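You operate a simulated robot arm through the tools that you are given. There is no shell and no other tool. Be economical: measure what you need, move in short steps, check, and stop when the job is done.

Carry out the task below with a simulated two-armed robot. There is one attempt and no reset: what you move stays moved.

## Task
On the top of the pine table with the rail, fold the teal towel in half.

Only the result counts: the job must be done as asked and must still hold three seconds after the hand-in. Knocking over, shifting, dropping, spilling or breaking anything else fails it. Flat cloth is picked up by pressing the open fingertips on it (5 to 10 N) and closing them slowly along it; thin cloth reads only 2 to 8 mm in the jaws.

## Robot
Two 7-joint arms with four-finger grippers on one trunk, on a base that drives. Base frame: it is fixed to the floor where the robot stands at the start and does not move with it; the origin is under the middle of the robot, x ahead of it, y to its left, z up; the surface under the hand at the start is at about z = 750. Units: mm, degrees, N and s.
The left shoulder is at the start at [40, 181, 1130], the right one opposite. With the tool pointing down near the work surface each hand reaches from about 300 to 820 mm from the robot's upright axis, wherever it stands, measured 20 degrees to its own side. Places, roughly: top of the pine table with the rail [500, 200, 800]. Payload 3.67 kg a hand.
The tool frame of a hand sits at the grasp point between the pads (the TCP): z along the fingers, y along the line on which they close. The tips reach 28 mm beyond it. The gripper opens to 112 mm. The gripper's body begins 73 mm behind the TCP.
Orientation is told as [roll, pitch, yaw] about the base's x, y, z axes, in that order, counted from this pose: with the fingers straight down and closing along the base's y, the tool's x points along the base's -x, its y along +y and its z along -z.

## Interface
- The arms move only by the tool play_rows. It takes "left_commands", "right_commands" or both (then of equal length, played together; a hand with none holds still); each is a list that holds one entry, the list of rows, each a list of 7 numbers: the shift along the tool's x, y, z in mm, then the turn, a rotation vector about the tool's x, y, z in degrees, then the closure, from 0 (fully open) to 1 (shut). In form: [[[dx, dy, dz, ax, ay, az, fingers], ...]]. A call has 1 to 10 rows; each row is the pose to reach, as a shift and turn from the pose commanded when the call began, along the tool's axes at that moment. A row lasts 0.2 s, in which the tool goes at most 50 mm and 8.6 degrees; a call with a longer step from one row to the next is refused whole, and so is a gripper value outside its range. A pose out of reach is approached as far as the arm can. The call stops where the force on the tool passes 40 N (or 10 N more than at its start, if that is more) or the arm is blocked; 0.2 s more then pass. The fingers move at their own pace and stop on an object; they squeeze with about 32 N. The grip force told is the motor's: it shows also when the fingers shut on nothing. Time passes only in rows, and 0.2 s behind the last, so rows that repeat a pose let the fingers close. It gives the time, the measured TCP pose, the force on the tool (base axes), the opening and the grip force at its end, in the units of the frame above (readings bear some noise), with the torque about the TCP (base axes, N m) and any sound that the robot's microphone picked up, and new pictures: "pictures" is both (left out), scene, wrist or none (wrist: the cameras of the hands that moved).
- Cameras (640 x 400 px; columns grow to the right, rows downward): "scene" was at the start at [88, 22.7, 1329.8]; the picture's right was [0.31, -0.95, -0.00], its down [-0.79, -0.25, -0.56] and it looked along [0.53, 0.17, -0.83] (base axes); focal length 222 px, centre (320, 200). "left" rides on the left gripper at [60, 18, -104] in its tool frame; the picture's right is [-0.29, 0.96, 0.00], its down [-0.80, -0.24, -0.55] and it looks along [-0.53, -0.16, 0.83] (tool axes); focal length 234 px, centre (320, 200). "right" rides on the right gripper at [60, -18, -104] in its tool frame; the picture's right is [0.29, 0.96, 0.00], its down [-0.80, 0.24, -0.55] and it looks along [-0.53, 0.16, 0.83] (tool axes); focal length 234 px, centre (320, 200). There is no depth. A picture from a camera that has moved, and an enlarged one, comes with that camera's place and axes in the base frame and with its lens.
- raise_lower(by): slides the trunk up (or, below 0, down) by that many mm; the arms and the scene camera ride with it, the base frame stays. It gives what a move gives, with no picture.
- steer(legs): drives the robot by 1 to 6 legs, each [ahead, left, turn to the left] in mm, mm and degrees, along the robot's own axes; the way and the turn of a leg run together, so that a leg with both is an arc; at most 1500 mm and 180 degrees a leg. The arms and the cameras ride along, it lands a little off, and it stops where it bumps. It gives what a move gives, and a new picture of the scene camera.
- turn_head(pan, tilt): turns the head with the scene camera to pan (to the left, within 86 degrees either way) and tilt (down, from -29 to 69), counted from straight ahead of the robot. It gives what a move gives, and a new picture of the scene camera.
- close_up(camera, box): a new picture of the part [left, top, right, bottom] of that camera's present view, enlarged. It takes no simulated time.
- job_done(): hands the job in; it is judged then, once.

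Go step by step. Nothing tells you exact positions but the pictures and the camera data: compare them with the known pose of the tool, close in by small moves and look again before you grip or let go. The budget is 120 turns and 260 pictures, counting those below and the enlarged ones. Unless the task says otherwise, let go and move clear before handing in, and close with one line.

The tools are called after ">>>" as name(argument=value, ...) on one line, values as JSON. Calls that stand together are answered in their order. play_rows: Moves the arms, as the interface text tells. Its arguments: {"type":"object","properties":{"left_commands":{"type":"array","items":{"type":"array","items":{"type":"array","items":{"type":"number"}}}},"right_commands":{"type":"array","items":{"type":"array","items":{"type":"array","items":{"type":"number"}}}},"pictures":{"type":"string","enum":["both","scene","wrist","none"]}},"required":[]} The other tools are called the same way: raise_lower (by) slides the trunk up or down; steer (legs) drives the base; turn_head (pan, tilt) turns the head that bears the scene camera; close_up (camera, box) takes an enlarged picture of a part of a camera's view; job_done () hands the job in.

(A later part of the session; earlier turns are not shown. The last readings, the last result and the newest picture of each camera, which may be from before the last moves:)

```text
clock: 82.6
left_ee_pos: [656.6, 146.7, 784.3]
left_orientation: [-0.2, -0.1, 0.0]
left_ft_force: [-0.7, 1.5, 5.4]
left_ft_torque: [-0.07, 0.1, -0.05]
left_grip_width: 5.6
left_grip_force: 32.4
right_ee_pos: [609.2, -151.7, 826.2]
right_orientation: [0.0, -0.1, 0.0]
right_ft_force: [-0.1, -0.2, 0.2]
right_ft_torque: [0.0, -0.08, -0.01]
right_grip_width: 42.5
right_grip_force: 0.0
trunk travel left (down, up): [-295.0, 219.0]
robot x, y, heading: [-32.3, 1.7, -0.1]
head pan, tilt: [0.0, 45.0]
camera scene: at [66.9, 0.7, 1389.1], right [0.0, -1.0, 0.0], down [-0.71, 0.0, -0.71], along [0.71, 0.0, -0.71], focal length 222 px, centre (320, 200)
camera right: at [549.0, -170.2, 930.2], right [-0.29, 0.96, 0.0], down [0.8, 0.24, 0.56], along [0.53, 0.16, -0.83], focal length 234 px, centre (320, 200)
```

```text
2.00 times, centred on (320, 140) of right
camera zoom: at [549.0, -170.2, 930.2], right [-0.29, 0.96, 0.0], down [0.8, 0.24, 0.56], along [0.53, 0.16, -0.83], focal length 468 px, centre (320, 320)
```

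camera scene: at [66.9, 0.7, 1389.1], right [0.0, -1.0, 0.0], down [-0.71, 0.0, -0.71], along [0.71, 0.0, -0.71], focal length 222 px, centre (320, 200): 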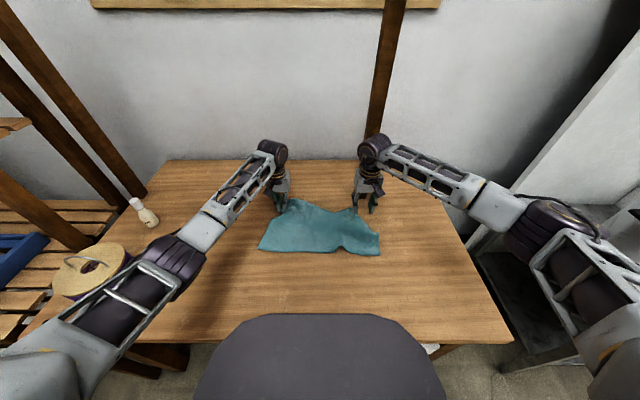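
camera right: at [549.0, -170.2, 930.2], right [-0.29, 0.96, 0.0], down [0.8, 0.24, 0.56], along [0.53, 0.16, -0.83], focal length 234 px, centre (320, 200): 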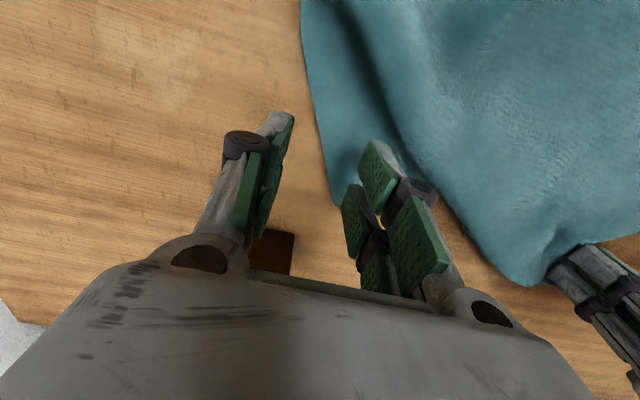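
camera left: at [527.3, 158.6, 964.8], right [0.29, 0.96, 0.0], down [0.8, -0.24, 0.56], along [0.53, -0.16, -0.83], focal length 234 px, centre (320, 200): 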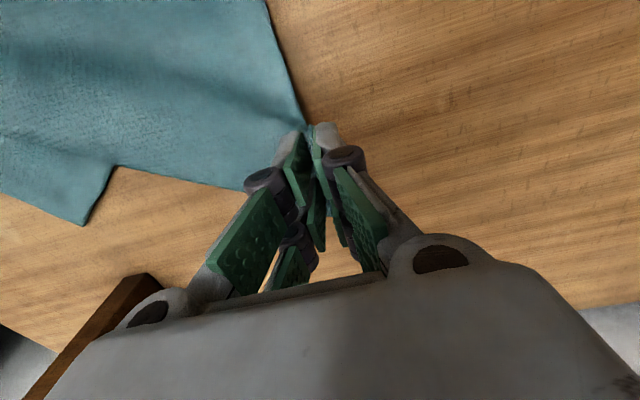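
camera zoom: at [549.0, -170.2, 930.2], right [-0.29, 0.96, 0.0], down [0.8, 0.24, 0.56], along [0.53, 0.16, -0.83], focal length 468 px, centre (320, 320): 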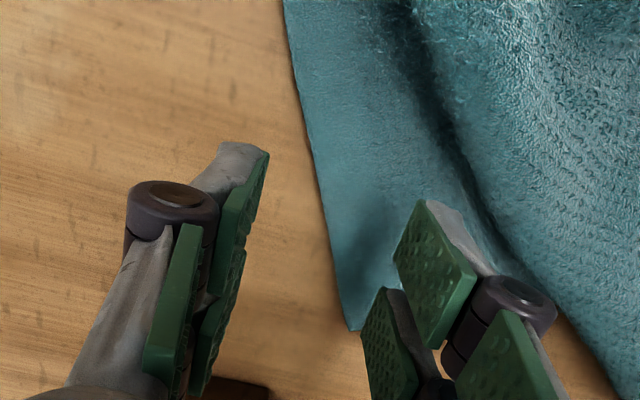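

>>> play_rows(right_commands=[[[-20, 20, 0, 0, 0, 0, 0.7], [-39, 42, 5, 0, 0, 0, 0.7], [-39, 42, 25, 0, 0, 0, 0.7], [-39, 42, 40, 0, 0, 0, 0.7], [-39, 42, 46, 0, 0, 0, 0.7], [-39, 42, 46, 0, 0, 0, 0.7]]], pictures="wrist")

>>> close_up(camera="right", box=[160, 40, 480, 240])

```text
clock: 84.0
left_ee_pos: [657.0, 146.2, 783.8]
left_orientation: [-0.1, -0.1, 0.0]
left_ft_force: [0.7, 0.4, 3.7]
left_ft_torque: [-0.08, 0.06, 0.01]
left_grip_width: 5.3
left_grip_force: 31.6
right_ee_pos: [646.0, -109.3, 780.4]
right_orientation: [0.1, -0.1, -0.1]
right_ft_force: [0.3, -0.9, 4.7]
right_ft_torque: [-0.02, 0.07, 0.01]
right_grip_width: 33.8
right_grip_force: 0.0
trunk travel left (down, up): [-295.0, 219.0]
robot x, y, heading: [-36.8, 1.8, 0.2]
head pan, tilt: [0.0, 45.0]
camera right: at [586.3, -126.7, 884.6], right [-0.29, 0.96, 0.0], down [0.8, 0.24, 0.56], along [0.53, 0.16, -0.83], focal length 234 px, centre (320, 200)
```

right: 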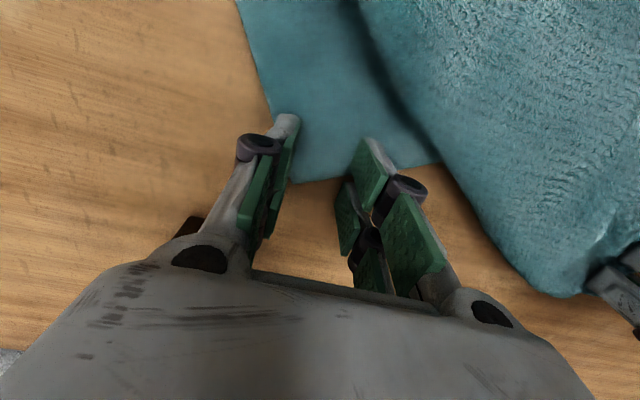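

```text
2.00 times, centred on (320, 140) of right
camera zoom: at [586.3, -126.7, 884.6], right [-0.29, 0.96, 0.0], down [0.8, 0.24, 0.56], along [0.53, 0.16, -0.83], focal length 468 px, centre (320, 320)
```

zoom: 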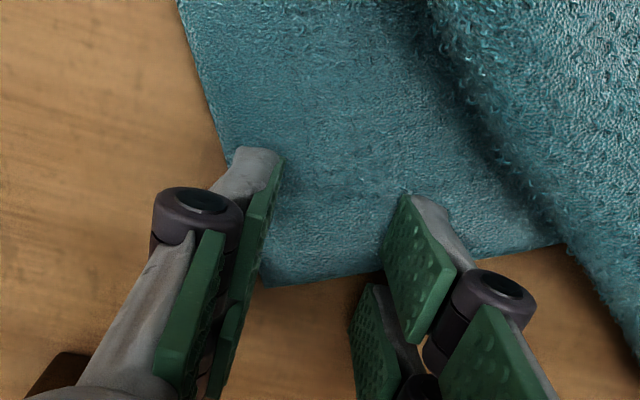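

The far-right corner sits cleanly between the fingers, so I'll close and pull it out to the right.

>>> play_rows(right_commands=[[[0, 0, 1, 0, 0, 0, 0.72], [0, 0, 1, 0, 0, 0, 0.77], [0, 0, 1, 0, 0, 0, 0.82], [0, 0, 1, 0, 0, 0, 0.88], [0, 0, 1, 0, 0, 0, 0.94], [0, 0, 1, 0, 0, 0, 1], [0, 0, 1, 0, 0, 0, 1]]], pictures="none")

>>> play_rows(right_commands=[[[0, -5, -25, 0, 0, 0, 1], [0, -30, -45, 0, 0, 0, 1], [0, -60, -50, 0, 0, 0, 1], [0, -90, -50, 0, 0, 0, 1], [0, -115, -45, 0, 0, 0, 1], [0, -135, -35, 0, 0, 0, 1], [0, -135, -35, 0, 0, 0, 1]]], pictures="scene")

>>> close_up(camera="scene", box=[200, 150, 460, 313])

```text
clock: 85.6
left_ee_pos: [656.4, 147.4, 784.2]
left_orientation: [-0.2, -0.1, 0.0]
left_ft_force: [1.3, 0.0, 4.3]
left_ft_torque: [-0.08, 0.08, -0.03]
left_grip_width: 5.5
left_grip_force: 31.6
right_ee_pos: [646.1, -108.8, 779.5]
right_orientation: [0.1, -0.1, -0.1]
right_ft_force: [-1.0, -1.0, 6.7]
right_ft_torque: [0.02, 0.05, 0.02]
right_grip_width: 4.5
right_grip_force: 31.8
trunk travel left (down, up): [-295.0, 219.0]
robot x, y, heading: [-36.8, 3.6, -0.1]
head pan, tilt: [0.0, 45.0]
```

```text
clock: 87.2
left_ee_pos: [656.5, 144.0, 783.8]
left_orientation: [-0.5, -0.1, -0.3]
left_ft_force: [-3.8, -28.6, 6.3]
left_ft_torque: [-0.86, 0.14, -0.57]
left_grip_width: 6.7
left_grip_force: 32.2
right_ee_pos: [646.3, -241.9, 816.0]
right_orientation: [0.4, -0.2, 0.1]
right_ft_force: [4.5, 27.3, -2.3]
right_ft_torque: [0.74, -0.15, -0.64]
right_grip_width: 6.9
right_grip_force: 31.9
trunk travel left (down, up): [-295.0, 219.0]
robot x, y, heading: [-29.5, 0.8, 0.3]
head pan, tilt: [0.0, 45.0]
camera scene: at [67.1, 1.5, 1389.1], right [0.0, -1.0, 0.0], down [-0.71, 0.0, -0.71], along [0.71, 0.0, -0.71], focal length 222 px, centre (320, 200)
```

scene: 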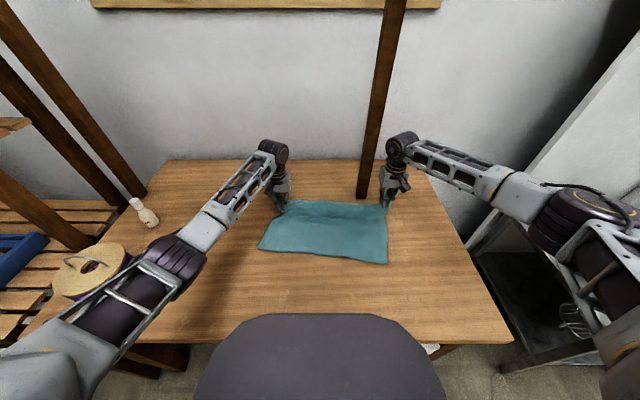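

```text
2.45 times, centred on (330, 232) of scene
camera zoom: at [67.1, 1.5, 1389.1], right [0.0, -1.0, 0.0], down [-0.71, 0.0, -0.71], along [0.71, 0.0, -0.71], focal length 545 px, centre (296, 123)
```

zoom: 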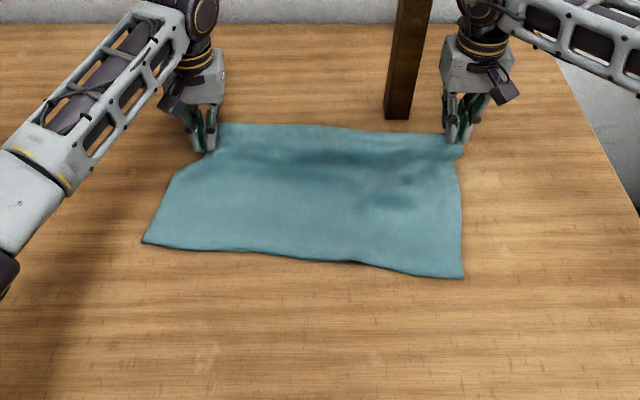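

The towel is flat again, held taut by its far corners. To remove the slack, I'll lift it by that edge, let it hang, and lay it out smoothly going forward.

>>> play_rows(left_commands=[[[10, -5, -25, 0, 0, 0, 1], [25, -7, -60, 0, 0, 0, 1], [45, -7, -95, 0, 0, 0, 1], [70, -7, -130, 0, 0, 0, 1], [95, -7, -165, 0, 0, 0, 1], [120, -7, -200, 0, 0, 0, 1], [150, -7, -230, 0, 0, 0, 1], [180, -7, -255, 0, 0, 0, 1], [210, -7, -275, 0, 0, 0, 1], [240, -7, -285, 0, 0, 0, 1]]], right_commands=[[[10, 5, -10, 0, 0, 0, 1], [25, 7, -35, 0, 0, 0, 1], [45, 7, -65, 0, 0, 0, 1], [70, 7, -98, 0, 0, 0, 1], [95, 7, -133, 0, 0, 0, 1], [120, 7, -168, 0, 0, 0, 1], [150, 7, -198, 0, 0, 0, 1], [175, 7, -223, 0, 0, 0, 1], [202, 7, -243, 0, 0, 0, 1], [230, 7, -253, 0, 0, 0, 1]]], pictures="scene")

```text
clock: 89.4
left_ee_pos: [417.4, 139.0, 1068.4]
left_orientation: [-0.2, -0.2, 0.1]
left_ft_force: [-0.9, -8.0, -0.4]
left_ft_torque: [-0.29, -0.01, -0.24]
left_grip_width: 5.8
left_grip_force: 31.9
right_ee_pos: [415.5, -237.5, 1066.6]
right_orientation: [0.2, -0.2, -0.1]
right_ft_force: [0.1, 9.5, -0.1]
right_ft_torque: [0.26, -0.02, -0.09]
right_grip_width: 4.6
right_grip_force: 32.3
trunk travel left (down, up): [-295.0, 219.0]
robot x, y, heading: [-33.1, -0.3, 0.3]
head pan, tilt: [0.0, 45.0]
camera scene: at [65.6, 1.3, 1389.2], right [0.0, -1.0, 0.0], down [-0.71, 0.0, -0.71], along [0.71, 0.0, -0.71], focal length 222 px, centre (320, 200)
```

scene: 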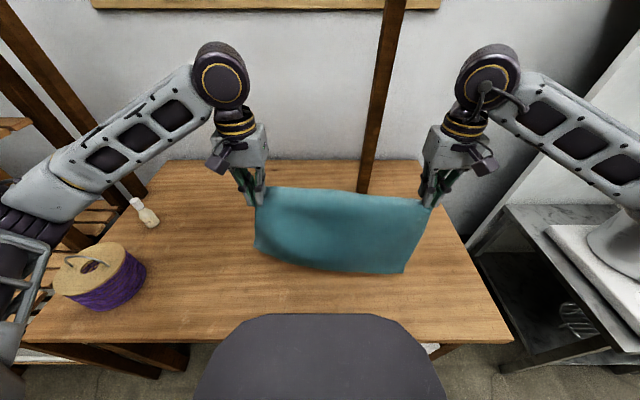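

It now hangs open and square. I'll lay it flat, swinging forward along an arc.

>>> play_rows(left_commands=[[[-39, 0, 6, 0, 0, 0, 1], [-77, 0, 18, 0, 0, 0, 1], [-113, 0, 35, 0, 0, 0, 1], [-147, 0, 58, 0, 0, 0, 1], [-177, 0, 87, 0, 0, 0, 1], [-202, 0, 121, 0, 0, 0, 1], [-223, 0, 158, 0, 0, 0, 1], [-238, 0, 198, 0, 0, 0, 1], [-247, 0, 241, 0, 0, 0, 1], [-250, 0, 283, 0, 0, 0, 1]]], right_commands=[[[-39, 0, 6, 0, 0, 0, 1], [-77, 0, 18, 0, 0, 0, 1], [-113, 0, 35, 0, 0, 0, 1], [-147, 0, 58, 0, 0, 0, 1], [-177, 0, 87, 0, 0, 0, 1], [-202, 0, 121, 0, 0, 0, 1], [-223, 0, 158, 0, 0, 0, 1], [-238, 0, 198, 0, 0, 0, 1], [-247, 0, 241, 0, 0, 0, 1], [-250, 0, 282, 0, 0, 0, 1]]], pictures="scene")

```text
clock: 91.6
left_ee_pos: [666.9, 139.0, 788.7]
left_orientation: [-0.4, -0.3, 0.0]
left_ft_force: [0.2, -10.5, 4.8]
left_ft_torque: [-0.31, 0.07, -0.22]
left_grip_width: 6.0
left_grip_force: 32.3
right_ee_pos: [666.7, -236.9, 786.4]
right_orientation: [0.2, -0.1, -0.1]
right_ft_force: [0.7, 10.1, 3.8]
right_ft_torque: [0.23, 0.03, -0.11]
right_grip_width: 4.6
right_grip_force: 32.1
trunk travel left (down, up): [-295.0, 219.0]
robot x, y, heading: [-36.0, -1.5, -0.1]
head pan, tilt: [0.0, 45.0]
camera scene: at [66.4, 1.4, 1389.3], right [0.0, -1.0, 0.0], down [-0.71, 0.0, -0.71], along [0.71, 0.0, -0.71], focal length 222 px, centre (320, 200)
```

scene: 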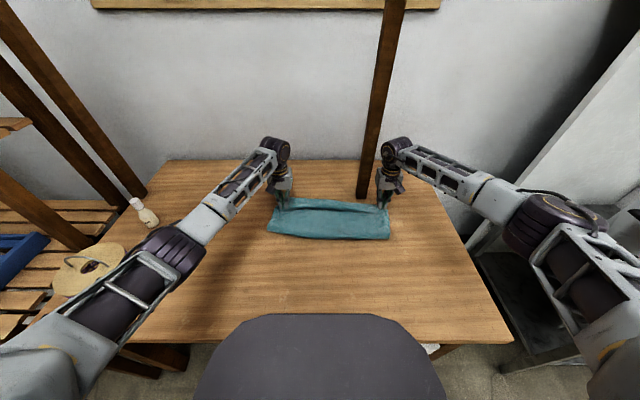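

>>> close_up(camera="scene", box=[240, 180, 420, 260])

>>> close_up(camera="left", box=[0, 0, 640, 399])

>>> close_up(camera="right", box=[0, 0, 640, 399])

```text
3.56 times, centred on (330, 220) of scene
camera zoom: at [66.4, 1.4, 1389.3], right [0.0, -1.0, 0.0], down [-0.71, 0.0, -0.71], along [0.71, 0.0, -0.71], focal length 789 px, centre (284, 129)
```

zoom: 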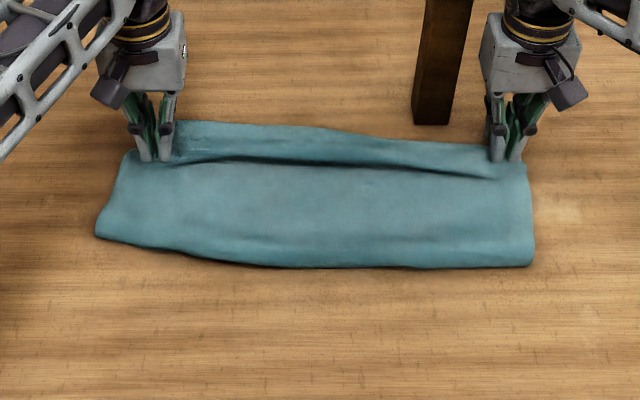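

```text
1.00 times, centred on (320, 200) of left (not enlarged: the box is as wide or as high as the picture)
camera zoom: at [606.1, 157.3, 892.1], right [0.29, 0.96, 0.0], down [0.79, -0.24, 0.56], along [0.53, -0.16, -0.83], focal length 234 px, centre (320, 200)
```

zoom: 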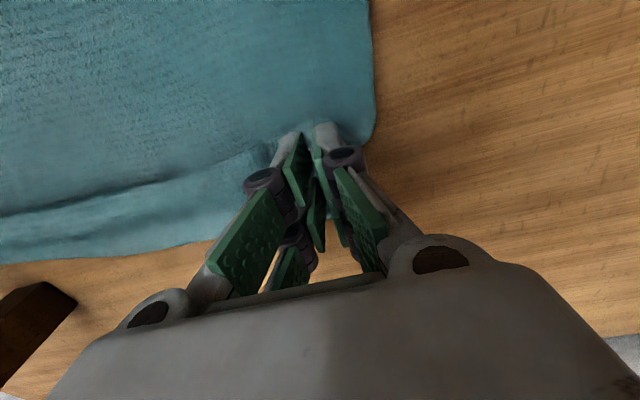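

```text
1.00 times, centred on (320, 200) of right (not enlarged: the box is as wide or as high as the picture)
camera zoom: at [607.1, -255.4, 890.6], right [-0.29, 0.96, 0.0], down [0.8, 0.24, 0.56], along [0.53, 0.16, -0.83], focal length 234 px, centre (320, 200)
```

zoom: 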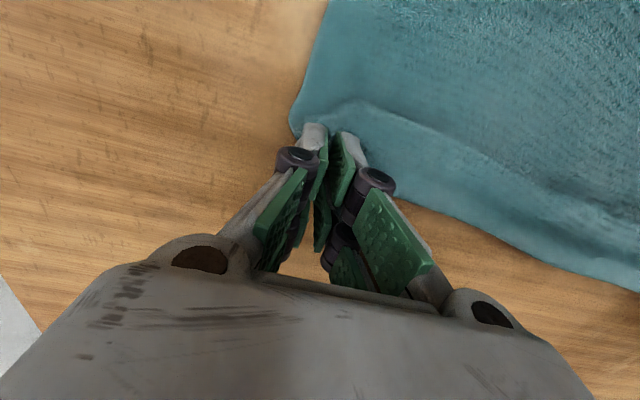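

The hem swung forward underneath as I lowered, so the towel is already doubled over, with the fold on the near side at about x=540. I'll release, back off upward, and inspect how well the layers line up.

>>> play_rows(left_commands=[[[0, 0, 2, 0, 0, 0, 0.85], [0, 0, 2, 0, 0, 0, 0.7], [0, 0, 2, 0, 0, 0, 0.55], [0, 0, -30, 0, 0, 0, 0.55], [0, 0, -70, 0, 0, 0, 0.55], [40, 10, -100, 0, 0, 0, 0.55], [80, 20, -120, 0, 0, 0, 0.55]]], right_commands=[[[0, 0, 2, 0, 0, 0, 0.85], [0, 0, 2, 0, 0, 0, 0.7], [0, 0, 2, 0, 0, 0, 0.55], [0, 0, -30, 0, 0, 0, 0.55], [0, 0, -70, 0, 0, 0, 0.55], [40, -10, -100, 0, 0, 0, 0.55], [80, -20, -120, 0, 0, 0, 0.55]]], pictures="wrist")

>>> close_up(camera="scene", box=[240, 180, 420, 260])

```text
refused: row 6 steps farther than a row can; nothing moved
```

```text
3.56 times, centred on (330, 220) of scene
camera zoom: at [66.4, 1.4, 1389.3], right [0.0, -1.0, 0.0], down [-0.71, 0.0, -0.71], along [0.71, 0.0, -0.71], focal length 789 px, centre (284, 129)
```

zoom: 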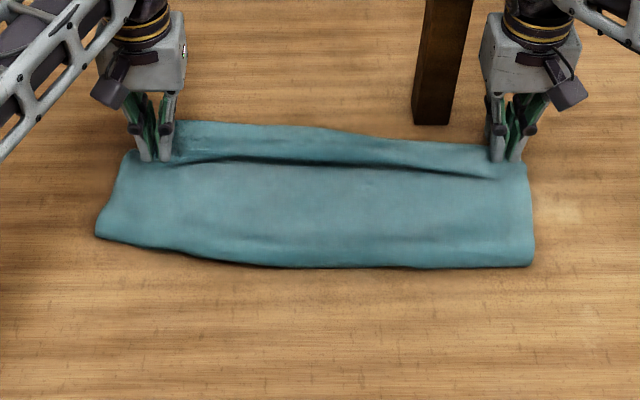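

>>> play_rows(left_commands=[[[0, 0, 2, 0, 0, 0, 0.85], [0, 0, 2, 0, 0, 0, 0.7], [0, 0, 2, 0, 0, 0, 0.55], [0, 0, -30, 0, 0, 0, 0.55], [0, 0, -65, 0, 0, 0, 0.55], [35, 5, -90, 0, 0, 0, 0.55], [70, 10, -115, 0, 0, 0, 0.55]]], right_commands=[[[0, 0, 2, 0, 0, 0, 0.85], [0, 0, 2, 0, 0, 0, 0.7], [0, 0, 2, 0, 0, 0, 0.55], [0, 0, -30, 0, 0, 0, 0.55], [0, 0, -65, 0, 0, 0, 0.55], [35, -5, -90, 0, 0, 0, 0.55], [70, -10, -115, 0, 0, 0, 0.55]]], pictures="wrist")

>>> close_up(camera="scene", box=[240, 180, 420, 260])

>>> close_up(camera="left", box=[0, 40, 400, 280])

>>> close_up(camera="right", box=[240, 40, 640, 280])

```text
clock: 93.2
left_ee_pos: [592.6, 150.2, 900.4]
left_orientation: [-0.2, -0.1, 0.0]
left_ft_force: [-0.2, -0.1, -0.5]
left_ft_torque: [-0.03, -0.03, 0.01]
left_grip_width: 50.5
left_grip_force: 0.1
right_ee_pos: [596.1, -246.8, 902.3]
right_orientation: [0.2, -0.2, -0.1]
right_ft_force: [0.0, 0.1, -0.3]
right_ft_torque: [-0.04, -0.04, -0.03]
right_grip_width: 50.3
right_grip_force: 0.0
trunk travel left (down, up): [-295.0, 219.0]
robot x, y, heading: [-31.6, -1.2, 0.2]
head pan, tilt: [0.0, 45.0]
camera right: at [536.8, -264.8, 1005.7], right [-0.29, 0.96, 0.0], down [0.8, 0.24, 0.56], along [0.53, 0.16, -0.83], focal length 234 px, centre (320, 200)
camera left: at [532.6, 167.8, 1005.0], right [0.29, 0.96, 0.0], down [0.8, -0.24, 0.56], along [0.53, -0.16, -0.83], focal length 234 px, centre (320, 200)
```

right: 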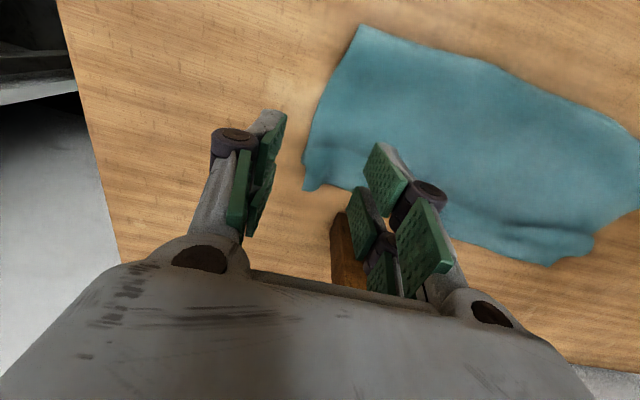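
left: 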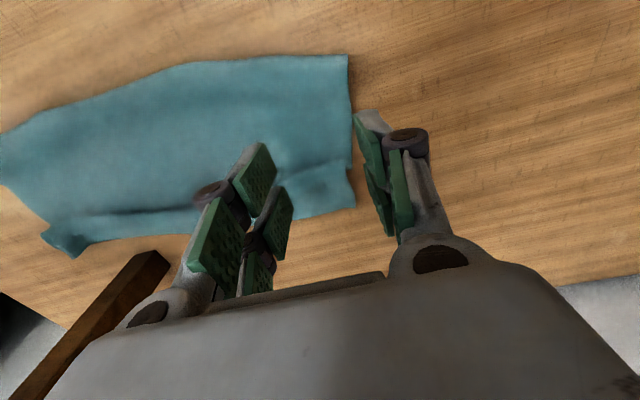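

```text
3.56 times, centred on (330, 220) of scene
camera zoom: at [65.2, 2.3, 1389.3], right [0.0, -1.0, 0.0], down [-0.71, 0.0, -0.71], along [0.71, 0.0, -0.71], focal length 789 px, centre (284, 129)
```

zoom: 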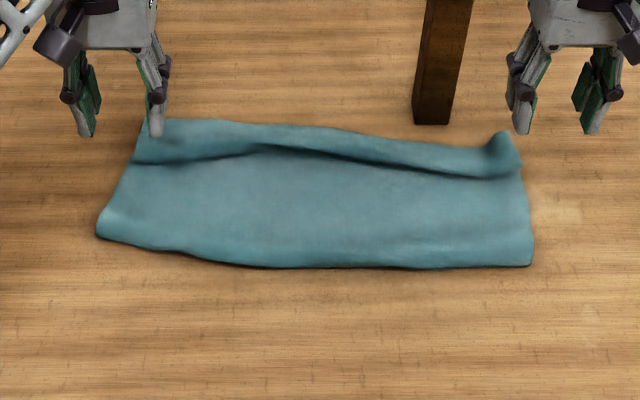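

```text
1.60 times, centred on (200, 160) of left
camera zoom: at [532.6, 167.8, 1005.0], right [0.29, 0.96, 0.0], down [0.8, -0.24, 0.56], along [0.53, -0.16, -0.83], focal length 375 px, centre (512, 264)
```

zoom: 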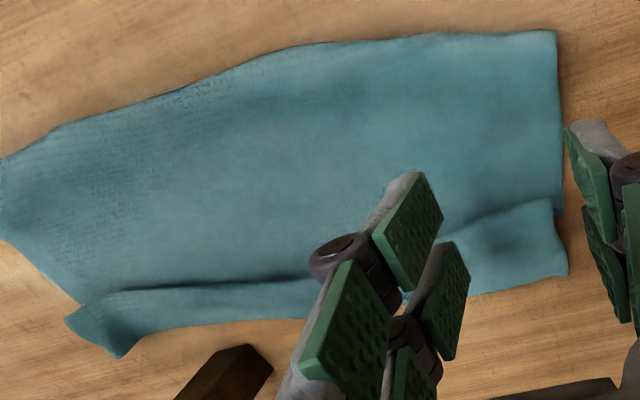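

```text
1.60 times, centred on (440, 160) of right
camera zoom: at [536.8, -264.8, 1005.7], right [-0.29, 0.96, 0.0], down [0.8, 0.24, 0.56], along [0.53, 0.16, -0.83], focal length 375 px, centre (128, 264)
```

zoom: 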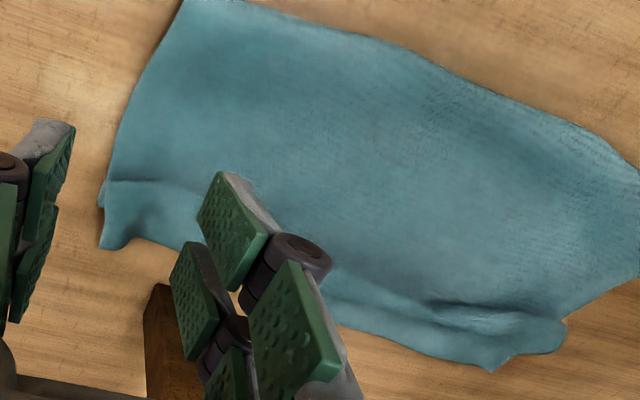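

Now I understand it: this is a simple fold, with the near fold at about x=530–545, but the lower layer sticks out roughly 60 mm beyond the upper edge. I'll pick up that exposed hem, hang the towel once more, and lay it down in a controlled way: hem touches, hands go back, then forward over. I'll hover over the hem corners first, staying clear of the post.

>>> play_rows(left_commands=[[[-35, -5, 5, 0, 0, 0, 0.68], [-70, -12, 30, 0, 0, 0, 0.68], [-107, -22, 60, 0, 0, 0, 0.68], [-107, -22, 90, 0, 0, 0, 0.68], [-107, -22, 95, 0, 0, 0, 0.68]]], right_commands=[[[-25, 8, 5, 0, 0, 0, 0.72], [-50, 18, 30, 0, 0, 0, 0.72], [-74, 32, 60, 0, 0, 0, 0.72], [-74, 32, 90, 0, 0, 0, 0.72], [-74, 32, 97, 0, 0, 0, 0.72]]], pictures="both")

```text
clock: 94.4
left_ee_pos: [703.6, 126.9, 804.1]
left_orientation: [-0.2, -0.1, -0.2]
left_ft_force: [-0.9, 0.8, 0.7]
left_ft_torque: [0.02, -0.01, 0.04]
left_grip_width: 35.8
left_grip_force: 0.0
right_ee_pos: [671.4, -214.8, 804.4]
right_orientation: [0.1, 0.0, 0.0]
right_ft_force: [-0.6, -0.2, 0.0]
right_ft_torque: [-0.05, 0.01, -0.01]
right_grip_width: 31.2
right_grip_force: 0.0
trunk travel left (down, up): [-295.0, 219.0]
robot x, y, heading: [-38.6, 1.3, -0.0]
head pan, tilt: [0.0, 45.0]
camera scene: at [67.6, 1.1, 1389.1], right [0.0, -1.0, 0.0], down [-0.71, 0.0, -0.71], along [0.71, 0.0, -0.71], focal length 222 px, centre (320, 200)
camera right: at [611.3, -233.1, 907.4], right [-0.29, 0.96, 0.0], down [0.8, 0.24, 0.56], along [0.53, 0.16, -0.83], focal length 234 px, centre (320, 200)
camera left: at [643.6, 144.8, 908.2], right [0.29, 0.96, 0.0], down [0.8, -0.24, 0.56], along [0.53, -0.16, -0.83], focal length 234 px, centre (320, 200)
```

scene: 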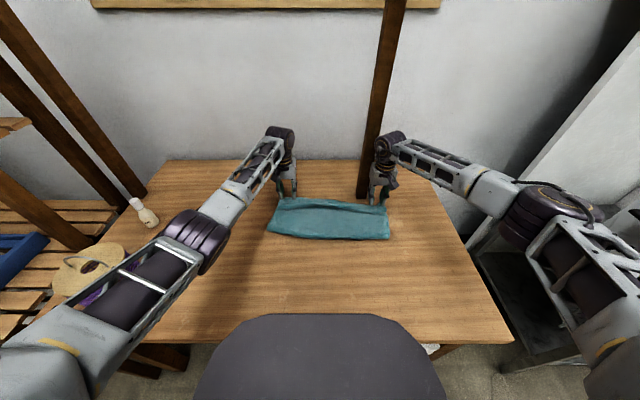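
right: 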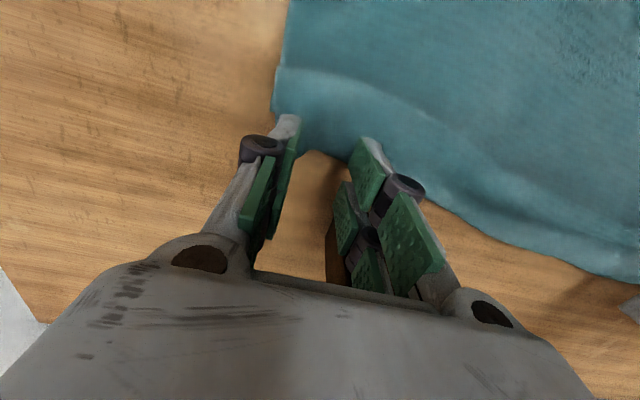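
left: 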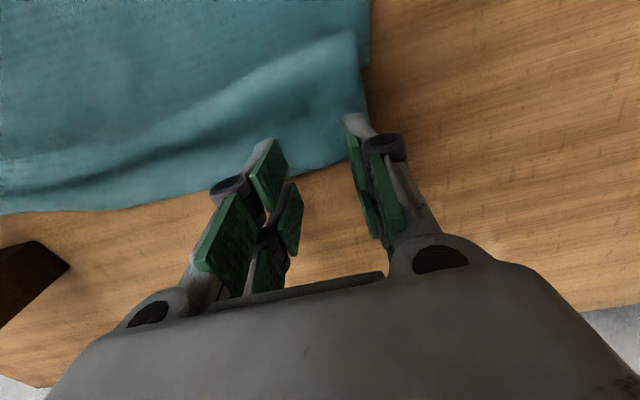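

>>> play_rows(left_commands=[[[3, 0, 12, 0, 0, 0, 0.68], [3, 0, 20, 0, 0, 0, 0.68], [3, 0, 25, 0, 0, 0, 0.68], [3, 0, 26, 0, 0, 0, 0.68], [3, 0, 26, 0, 0, 0, 0.68]]], right_commands=[[[5, 0, 12, 0, 0, 0, 0.72], [6, 0, 20, 0, 0, 0, 0.72], [6, 0, 25, 0, 0, 0, 0.72], [6, 0, 26, 0, 0, 0, 0.72], [6, 0, 26, 0, 0, 0, 0.72]]], pictures="wrist")

```text
clock: 95.6
left_ee_pos: [701.0, 127.7, 781.2]
left_orientation: [-0.2, -0.3, 0.0]
left_ft_force: [1.9, 1.2, 4.2]
left_ft_torque: [0.04, 0.0, 0.01]
left_grip_width: 36.2
left_grip_force: 0.3
right_ee_pos: [665.6, -215.8, 783.1]
right_orientation: [0.1, -0.4, -0.2]
right_ft_force: [2.5, -2.0, 31.0]
right_ft_torque: [-0.08, 0.64, 0.05]
right_grip_width: 29.0
right_grip_force: 0.0
trunk travel left (down, up): [-295.0, 219.0]
robot x, y, heading: [-34.4, 1.8, 0.4]
head pan, tilt: [0.0, 45.0]
camera right: at [604.7, -232.7, 886.6], right [-0.29, 0.96, 0.0], down [0.79, 0.24, 0.56], along [0.54, 0.16, -0.83], focal length 234 px, centre (320, 200)
camera left: at [639.3, 145.5, 885.2], right [0.29, 0.96, 0.0], down [0.79, -0.24, 0.56], along [0.53, -0.16, -0.83], focal length 234 px, centre (320, 200)
```

right: 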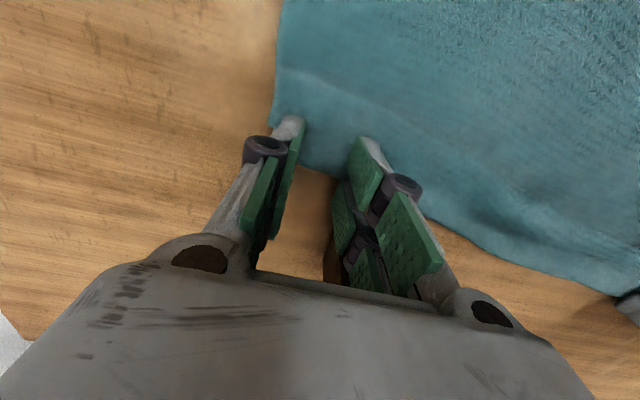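
left: 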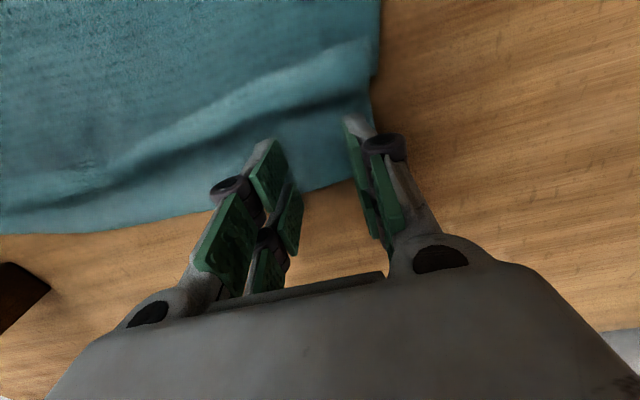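

The right hand feels two layers, so the hem underneath nearly reaches the edge there. I'll ease it up for a light press and close on the top layer.

>>> play_rows(left_commands=[[[0, 0, 0.5, 0, 0, 0, 0.7], [0, 0, 0.5, 0, 0, 0, 0.75], [0, 0, 0.5, 0, 0, 0, 0.8], [0, 0, 0.5, 0, 0, 0, 0.86], [0, 0, 0.5, 0, 0, 0, 0.92], [0, 0, 0.5, 0, 0, 0, 1], [0, 0, 0.5, 0, 0, 0, 1]]], right_commands=[[[0, 0, -1.5, 0, 0, 0, 0.72], [0, 0, -1.5, 0, 0, 0, 0.75], [0, 0, -1.5, 0, 0, 0, 0.8], [0, 0, -1.5, 0, 0, 0, 0.86], [0, 0, -1.5, 0, 0, 0, 0.92], [0, 0, -1.5, 0, 0, 0, 1], [0, 0, -1.5, 0, 0, 0, 1]]], pictures="wrist")

```text
clock: 97.2
left_ee_pos: [700.1, 127.3, 780.7]
left_orientation: [-0.2, -0.2, -0.2]
left_ft_force: [-0.8, -2.7, 5.0]
left_ft_torque: [-0.1, 0.04, 0.07]
left_grip_width: 4.7
left_grip_force: 31.6
right_ee_pos: [664.1, -216.2, 782.9]
right_orientation: [0.1, -0.1, -0.1]
right_ft_force: [1.1, 0.8, 22.3]
right_ft_torque: [-0.03, 0.46, -0.01]
right_grip_width: 4.4
right_grip_force: 31.7
trunk travel left (down, up): [-295.0, 219.0]
robot x, y, heading: [-32.7, 0.6, 0.2]
head pan, tilt: [0.0, 45.0]
camera right: at [603.5, -233.4, 885.6], right [-0.29, 0.96, 0.0], down [0.8, 0.24, 0.56], along [0.53, 0.16, -0.83], focal length 234 px, centre (320, 200)
camera left: at [639.4, 144.9, 884.2], right [0.29, 0.96, 0.0], down [0.79, -0.24, 0.56], along [0.53, -0.16, -0.83], focal length 234 px, centre (320, 200)
```

right: 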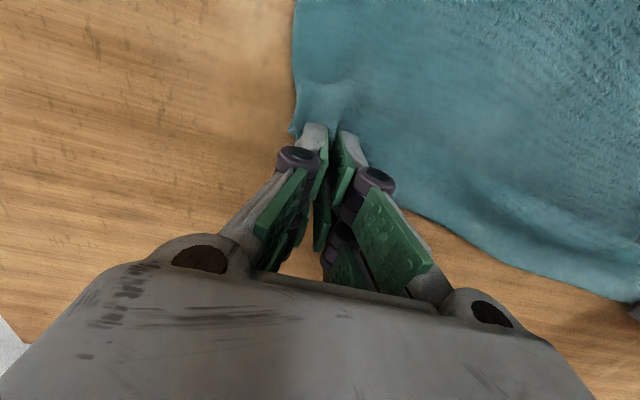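
left: 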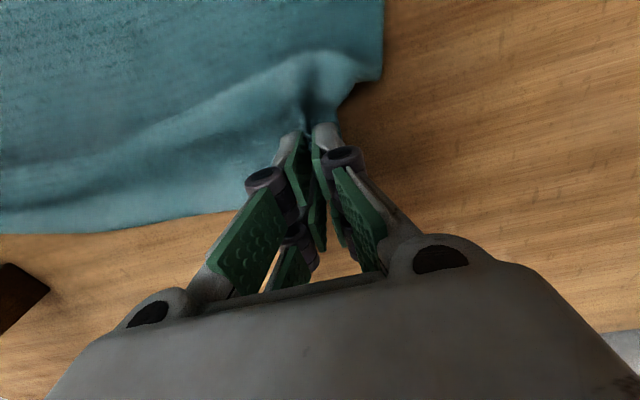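

Both hands hold single layers. I'll lift the towel to hang freely in front at x≈600.

>>> play_rows(left_commands=[[[9, 0, -29, 0, 0, 0, 1], [18, 0, -58, 0, 0, 0, 1], [27, 0, -87, 0, 0, 0, 1], [36, 2, -116, 0, 0, 0, 1], [45, 4, -145, 0, 0, 0, 1], [55, 6, -174, 0, 0, 0, 1], [65, 8, -205, 0, 0, 0, 1], [76, 8, -236, 0, 0, 0, 1], [88, 8, -266, 0, 0, 0, 1], [100, 8, -296, 0, 0, 0, 1]]], right_commands=[[[6, 0, -29, 0, 0, 0, 1], [12, 0, -58, 0, 0, 0, 1], [18, 0, -87, 0, 0, 0, 1], [24, -2, -116, 0, 0, 0, 1], [30, -4, -145, 0, 0, 0, 1], [36, -6, -174, 0, 0, 0, 1], [43, -8, -205, 0, 0, 0, 1], [50, -8, -235, 0, 0, 0, 1], [57, -8, -264, 0, 0, 0, 1], [64, -8, -294, 0, 0, 0, 1]]], pictures="none")

>>> play_rows(left_commands=[[[0, 0, 0, 0, 0, 0, 1], [0, 0, 0, 0, 0, 0, 1], [0, 0, 0, 0, 0, 0, 1], [0, 0, 0, 0, 0, 0, 1]]], pictures="scene")

```text
clock: 99.4
left_ee_pos: [600.6, 136.2, 1075.0]
left_orientation: [-0.2, -0.1, -0.1]
left_ft_force: [-0.7, -12.5, 0.0]
left_ft_torque: [-0.41, 0.0, 0.07]
left_grip_width: 5.1
left_grip_force: 32.2
right_ee_pos: [599.8, -223.5, 1074.9]
right_orientation: [0.1, -0.1, 0.0]
right_ft_force: [0.0, 13.1, 0.0]
right_ft_torque: [0.35, -0.03, -0.22]
right_grip_width: 4.5
right_grip_force: 32.0
trunk travel left (down, up): [-295.0, 219.0]
robot x, y, heading: [-33.7, -4.4, 0.1]
head pan, tilt: [0.0, 45.0]
```

```text
clock: 100.4
left_ee_pos: [602.3, 136.9, 1074.3]
left_orientation: [-0.2, -0.1, -0.2]
left_ft_force: [-1.4, -12.2, -0.4]
left_ft_torque: [-0.43, 0.03, 0.05]
left_grip_width: 5.2
left_grip_force: 32.5
right_ee_pos: [600.0, -222.8, 1073.1]
right_orientation: [0.2, -0.2, 0.0]
right_ft_force: [1.0, 13.0, -0.7]
right_ft_torque: [0.37, -0.05, -0.24]
right_grip_width: 4.6
right_grip_force: 31.9
trunk travel left (down, up): [-295.0, 219.0]
robot x, y, heading: [-34.4, 2.9, 0.2]
head pan, tilt: [0.0, 45.0]
camera scene: at [67.3, 1.3, 1389.1], right [0.0, -1.0, 0.0], down [-0.71, 0.0, -0.71], along [0.71, 0.0, -0.71], focal length 222 px, centre (320, 200)
```

scene: 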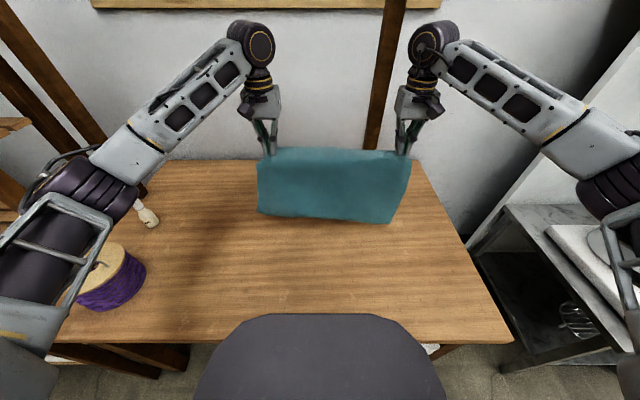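

The towel hangs nicely. I'll lower it until the hem touches, then move back while lowering so the lower half lies down.

>>> play_rows(left_commands=[[[0, 0, 10, 0, 0, 0, 1], [5, 0, 20, 0, 0, 0, 1], [15, 0, 33, 0, 0, 0, 1], [28, 0, 47, 0, 0, 0, 1], [42, 0, 62, 0, 0, 0, 1], [56, 0, 77, 0, 0, 0, 1], [70, 0, 92, 0, 0, 0, 1], [85, 0, 107, 0, 0, 0, 1], [100, 0, 122, 0, 0, 0, 1], [115, 0, 137, 0, 0, 0, 1]]], right_commands=[[[0, 0, 10, 0, 0, 0, 1], [5, 0, 20, 0, 0, 0, 1], [15, 0, 33, 0, 0, 0, 1], [28, 0, 47, 0, 0, 0, 1], [42, 0, 62, 0, 0, 0, 1], [56, 0, 77, 0, 0, 0, 1], [70, 0, 92, 0, 0, 0, 1], [85, 0, 107, 0, 0, 0, 1], [100, 0, 122, 0, 0, 0, 1], [115, 0, 137, 0, 0, 0, 1]]], pictures="both")

```text
clock: 102.6
left_ee_pos: [486.9, 135.6, 936.0]
left_orientation: [-0.3, -0.2, 0.0]
left_ft_force: [-0.6, -11.5, -0.2]
left_ft_torque: [-0.36, 0.02, 0.06]
left_grip_width: 4.7
left_grip_force: 32.1
right_ee_pos: [485.3, -224.5, 937.0]
right_orientation: [0.1, -0.1, 0.0]
right_ft_force: [0.3, 11.4, -0.4]
right_ft_torque: [0.31, -0.03, -0.19]
right_grip_width: 4.4
right_grip_force: 32.3
trunk travel left (down, up): [-295.0, 219.0]
robot x, y, heading: [-32.4, -0.1, 0.1]
head pan, tilt: [0.0, 45.0]
camera scene: at [66.9, 1.2, 1389.1], right [0.0, -1.0, 0.0], down [-0.71, 0.0, -0.71], along [0.71, 0.0, -0.71], focal length 222 px, centre (320, 200)
camera right: at [426.8, -242.1, 1040.4], right [-0.29, 0.96, 0.0], down [0.8, 0.24, 0.56], along [0.53, 0.16, -0.83], focal length 234 px, centre (320, 200)
camera left: at [426.1, 153.3, 1040.1], right [0.29, 0.96, 0.0], down [0.8, -0.24, 0.56], along [0.53, -0.16, -0.83], focal length 234 px, centre (320, 200)
```

scene: 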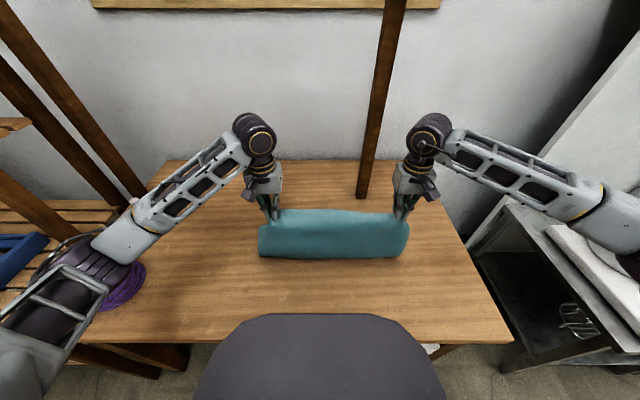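
right: 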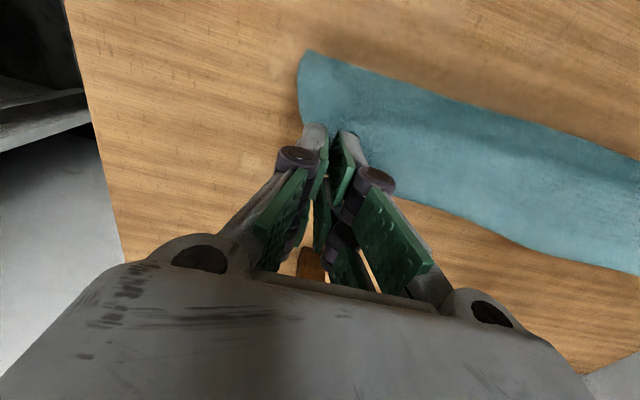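
left: 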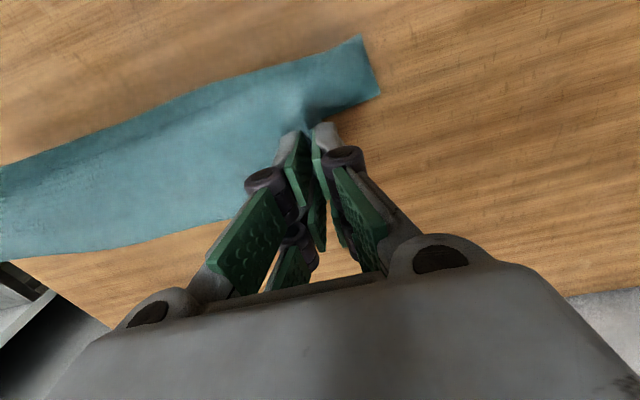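

The near-side bulge is at about x=440 and near table level, so the lower half is down. Next I'll lower and start forward, watching for the hem to appear beyond the held edge.

>>> play_rows(left_commands=[[[2, 0, 15, 0, 0, 0, 1], [2, 0, 30, 0, 0, 0, 1], [0, 0, 45, 0, 0, 0, 1], [-5, 0, 60, 0, 0, 0, 1], [-12, 0, 73, 0, 0, 0, 1], [-20, 0, 86, 0, 0, 0, 1], [-30, 0, 98, 0, 0, 0, 1], [-40, 0, 108, 0, 0, 0, 1], [-40, 0, 108, 0, 0, 0, 1]]], right_commands=[[[2, 0, 15, 0, 0, 0, 1], [2, 0, 30, 0, 0, 0, 1], [0, 0, 45, 0, 0, 0, 1], [-5, 0, 60, 0, 0, 0, 1], [-12, 0, 73, 0, 0, 0, 1], [-20, 0, 86, 0, 0, 0, 1], [-30, 0, 98, 0, 0, 0, 1], [-40, 0, 108, 0, 0, 0, 1], [-40, 0, 108, 0, 0, 0, 1]]], pictures="both")

>>> close_up(camera="scene", box=[230, 180, 440, 290])

```text
clock: 104.6
left_ee_pos: [525.5, 134.5, 829.3]
left_orientation: [-0.1, -0.1, 0.0]
left_ft_force: [-0.9, -9.3, -0.7]
left_ft_torque: [-0.22, -0.02, 0.06]
left_grip_width: 4.6
left_grip_force: 31.9
right_ee_pos: [525.5, -224.8, 828.6]
right_orientation: [0.1, -0.1, -0.1]
right_ft_force: [0.9, 9.1, 0.3]
right_ft_torque: [0.25, -0.01, -0.16]
right_grip_width: 4.2
right_grip_force: 31.5
trunk travel left (down, up): [-295.0, 219.0]
robot x, y, heading: [-30.6, 1.5, 0.0]
head pan, tilt: [0.0, 45.0]
camera scene: at [66.9, 1.3, 1389.2], right [0.0, -1.0, 0.0], down [-0.71, 0.0, -0.71], along [0.71, 0.0, -0.71], focal length 222 px, centre (320, 200)
camera right: at [465.7, -242.1, 932.3], right [-0.29, 0.96, 0.0], down [0.8, 0.24, 0.56], along [0.53, 0.16, -0.83], focal length 234 px, centre (320, 200)
camera left: at [465.9, 151.9, 933.8], right [0.29, 0.96, 0.0], down [0.8, -0.24, 0.56], along [0.53, -0.16, -0.83], focal length 234 px, centre (320, 200)
```

scene: 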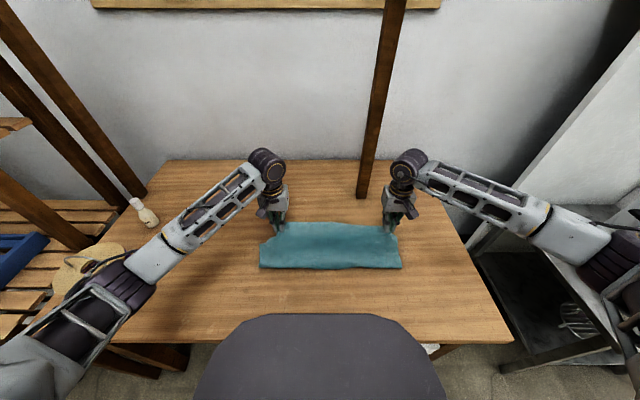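
right: 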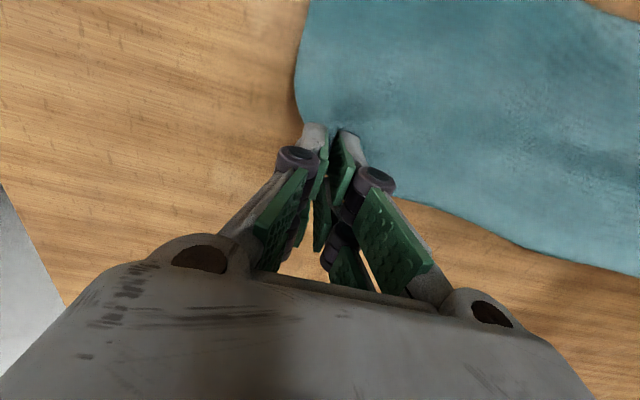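
left: 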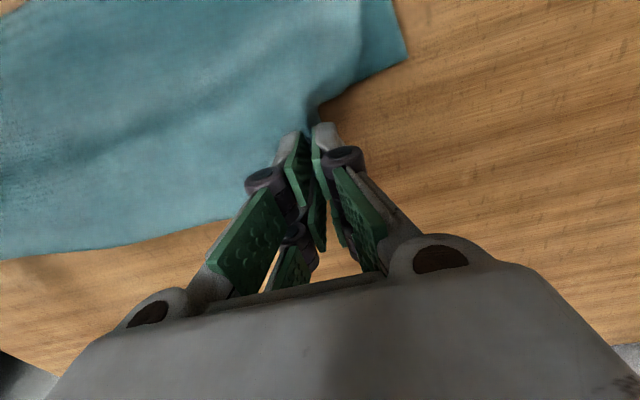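

```text
3.05 times, centred on (335, 235) of scene
camera zoom: at [66.9, 1.3, 1389.2], right [0.0, -1.0, 0.0], down [-0.71, 0.0, -0.71], along [0.71, 0.0, -0.71], focal length 676 px, centre (274, 93)
```

zoom: 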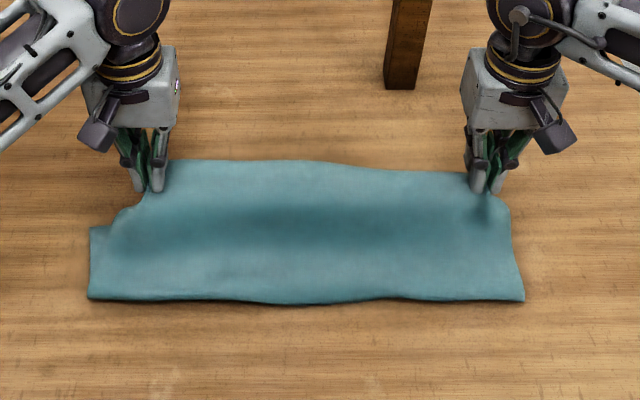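

The fold is clean. The lower hem's left corner shows near x=493, so the upper edge is too far forward. I'll move the hands back about 35 mm and look for the hem on both sides.

>>> play_rows(left_commands=[[[10, 0, 0, 0, 0, 0, 1], [20, 0, 2, 0, 0, 0, 1], [30, 0, 5, 0, 0, 0, 1], [38, 0, 10, 0, 0, 0, 1], [38, 0, 10, 0, 0, 0, 1]]], right_commands=[[[10, 0, 0, 0, 0, 0, 1], [20, 0, 2, 0, 0, 0, 1], [30, 0, 5, 0, 0, 0, 1], [38, 0, 10, 0, 0, 0, 1], [38, 0, 10, 0, 0, 0, 1]]], pictures="wrist")

>>> close_up(camera="scene", box=[230, 180, 440, 290])

```text
clock: 105.8
left_ee_pos: [488.2, 135.6, 818.8]
left_orientation: [-0.2, -0.1, 0.0]
left_ft_force: [-0.4, -10.3, 0.8]
left_ft_torque: [-0.34, -0.01, 0.05]
left_grip_width: 4.8
left_grip_force: 32.1
right_ee_pos: [488.9, -223.9, 819.2]
right_orientation: [0.1, -0.2, 0.0]
right_ft_force: [0.4, 10.9, -0.2]
right_ft_torque: [0.29, -0.02, -0.19]
right_grip_width: 4.3
right_grip_force: 31.7
trunk travel left (down, up): [-295.0, 219.0]
robot x, y, heading: [-35.9, -2.0, -0.0]
head pan, tilt: [0.0, 45.0]
camera right: at [428.8, -241.6, 921.9], right [-0.29, 0.96, 0.0], down [0.8, 0.24, 0.56], along [0.53, 0.16, -0.83], focal length 234 px, centre (320, 200)
camera left: at [427.4, 153.6, 922.6], right [0.29, 0.96, 0.0], down [0.8, -0.24, 0.56], along [0.53, -0.16, -0.83], focal length 234 px, centre (320, 200)
```

right: 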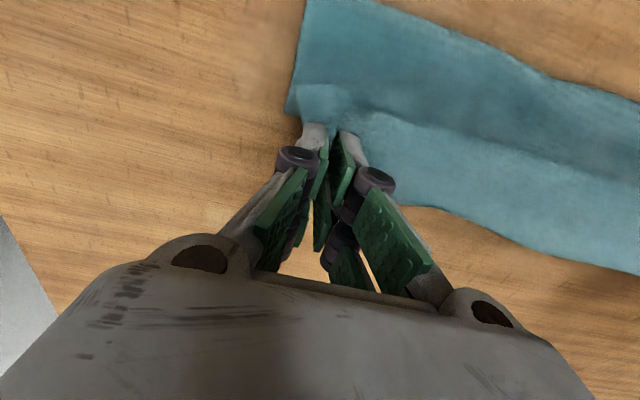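
left: 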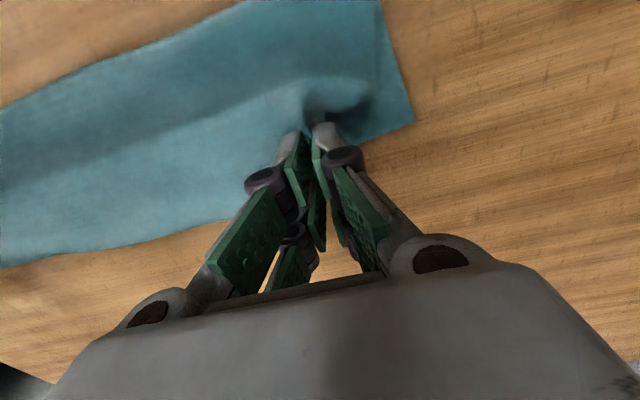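

```text
3.05 times, centred on (335, 235) of scene
camera zoom: at [67.7, 1.3, 1389.1], right [0.0, -1.0, 0.0], down [-0.71, 0.0, -0.71], along [0.71, 0.0, -0.71], focal length 676 px, centre (274, 93)
```

zoom: 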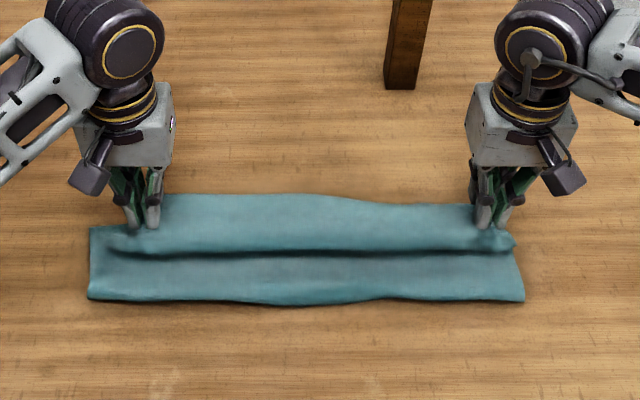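

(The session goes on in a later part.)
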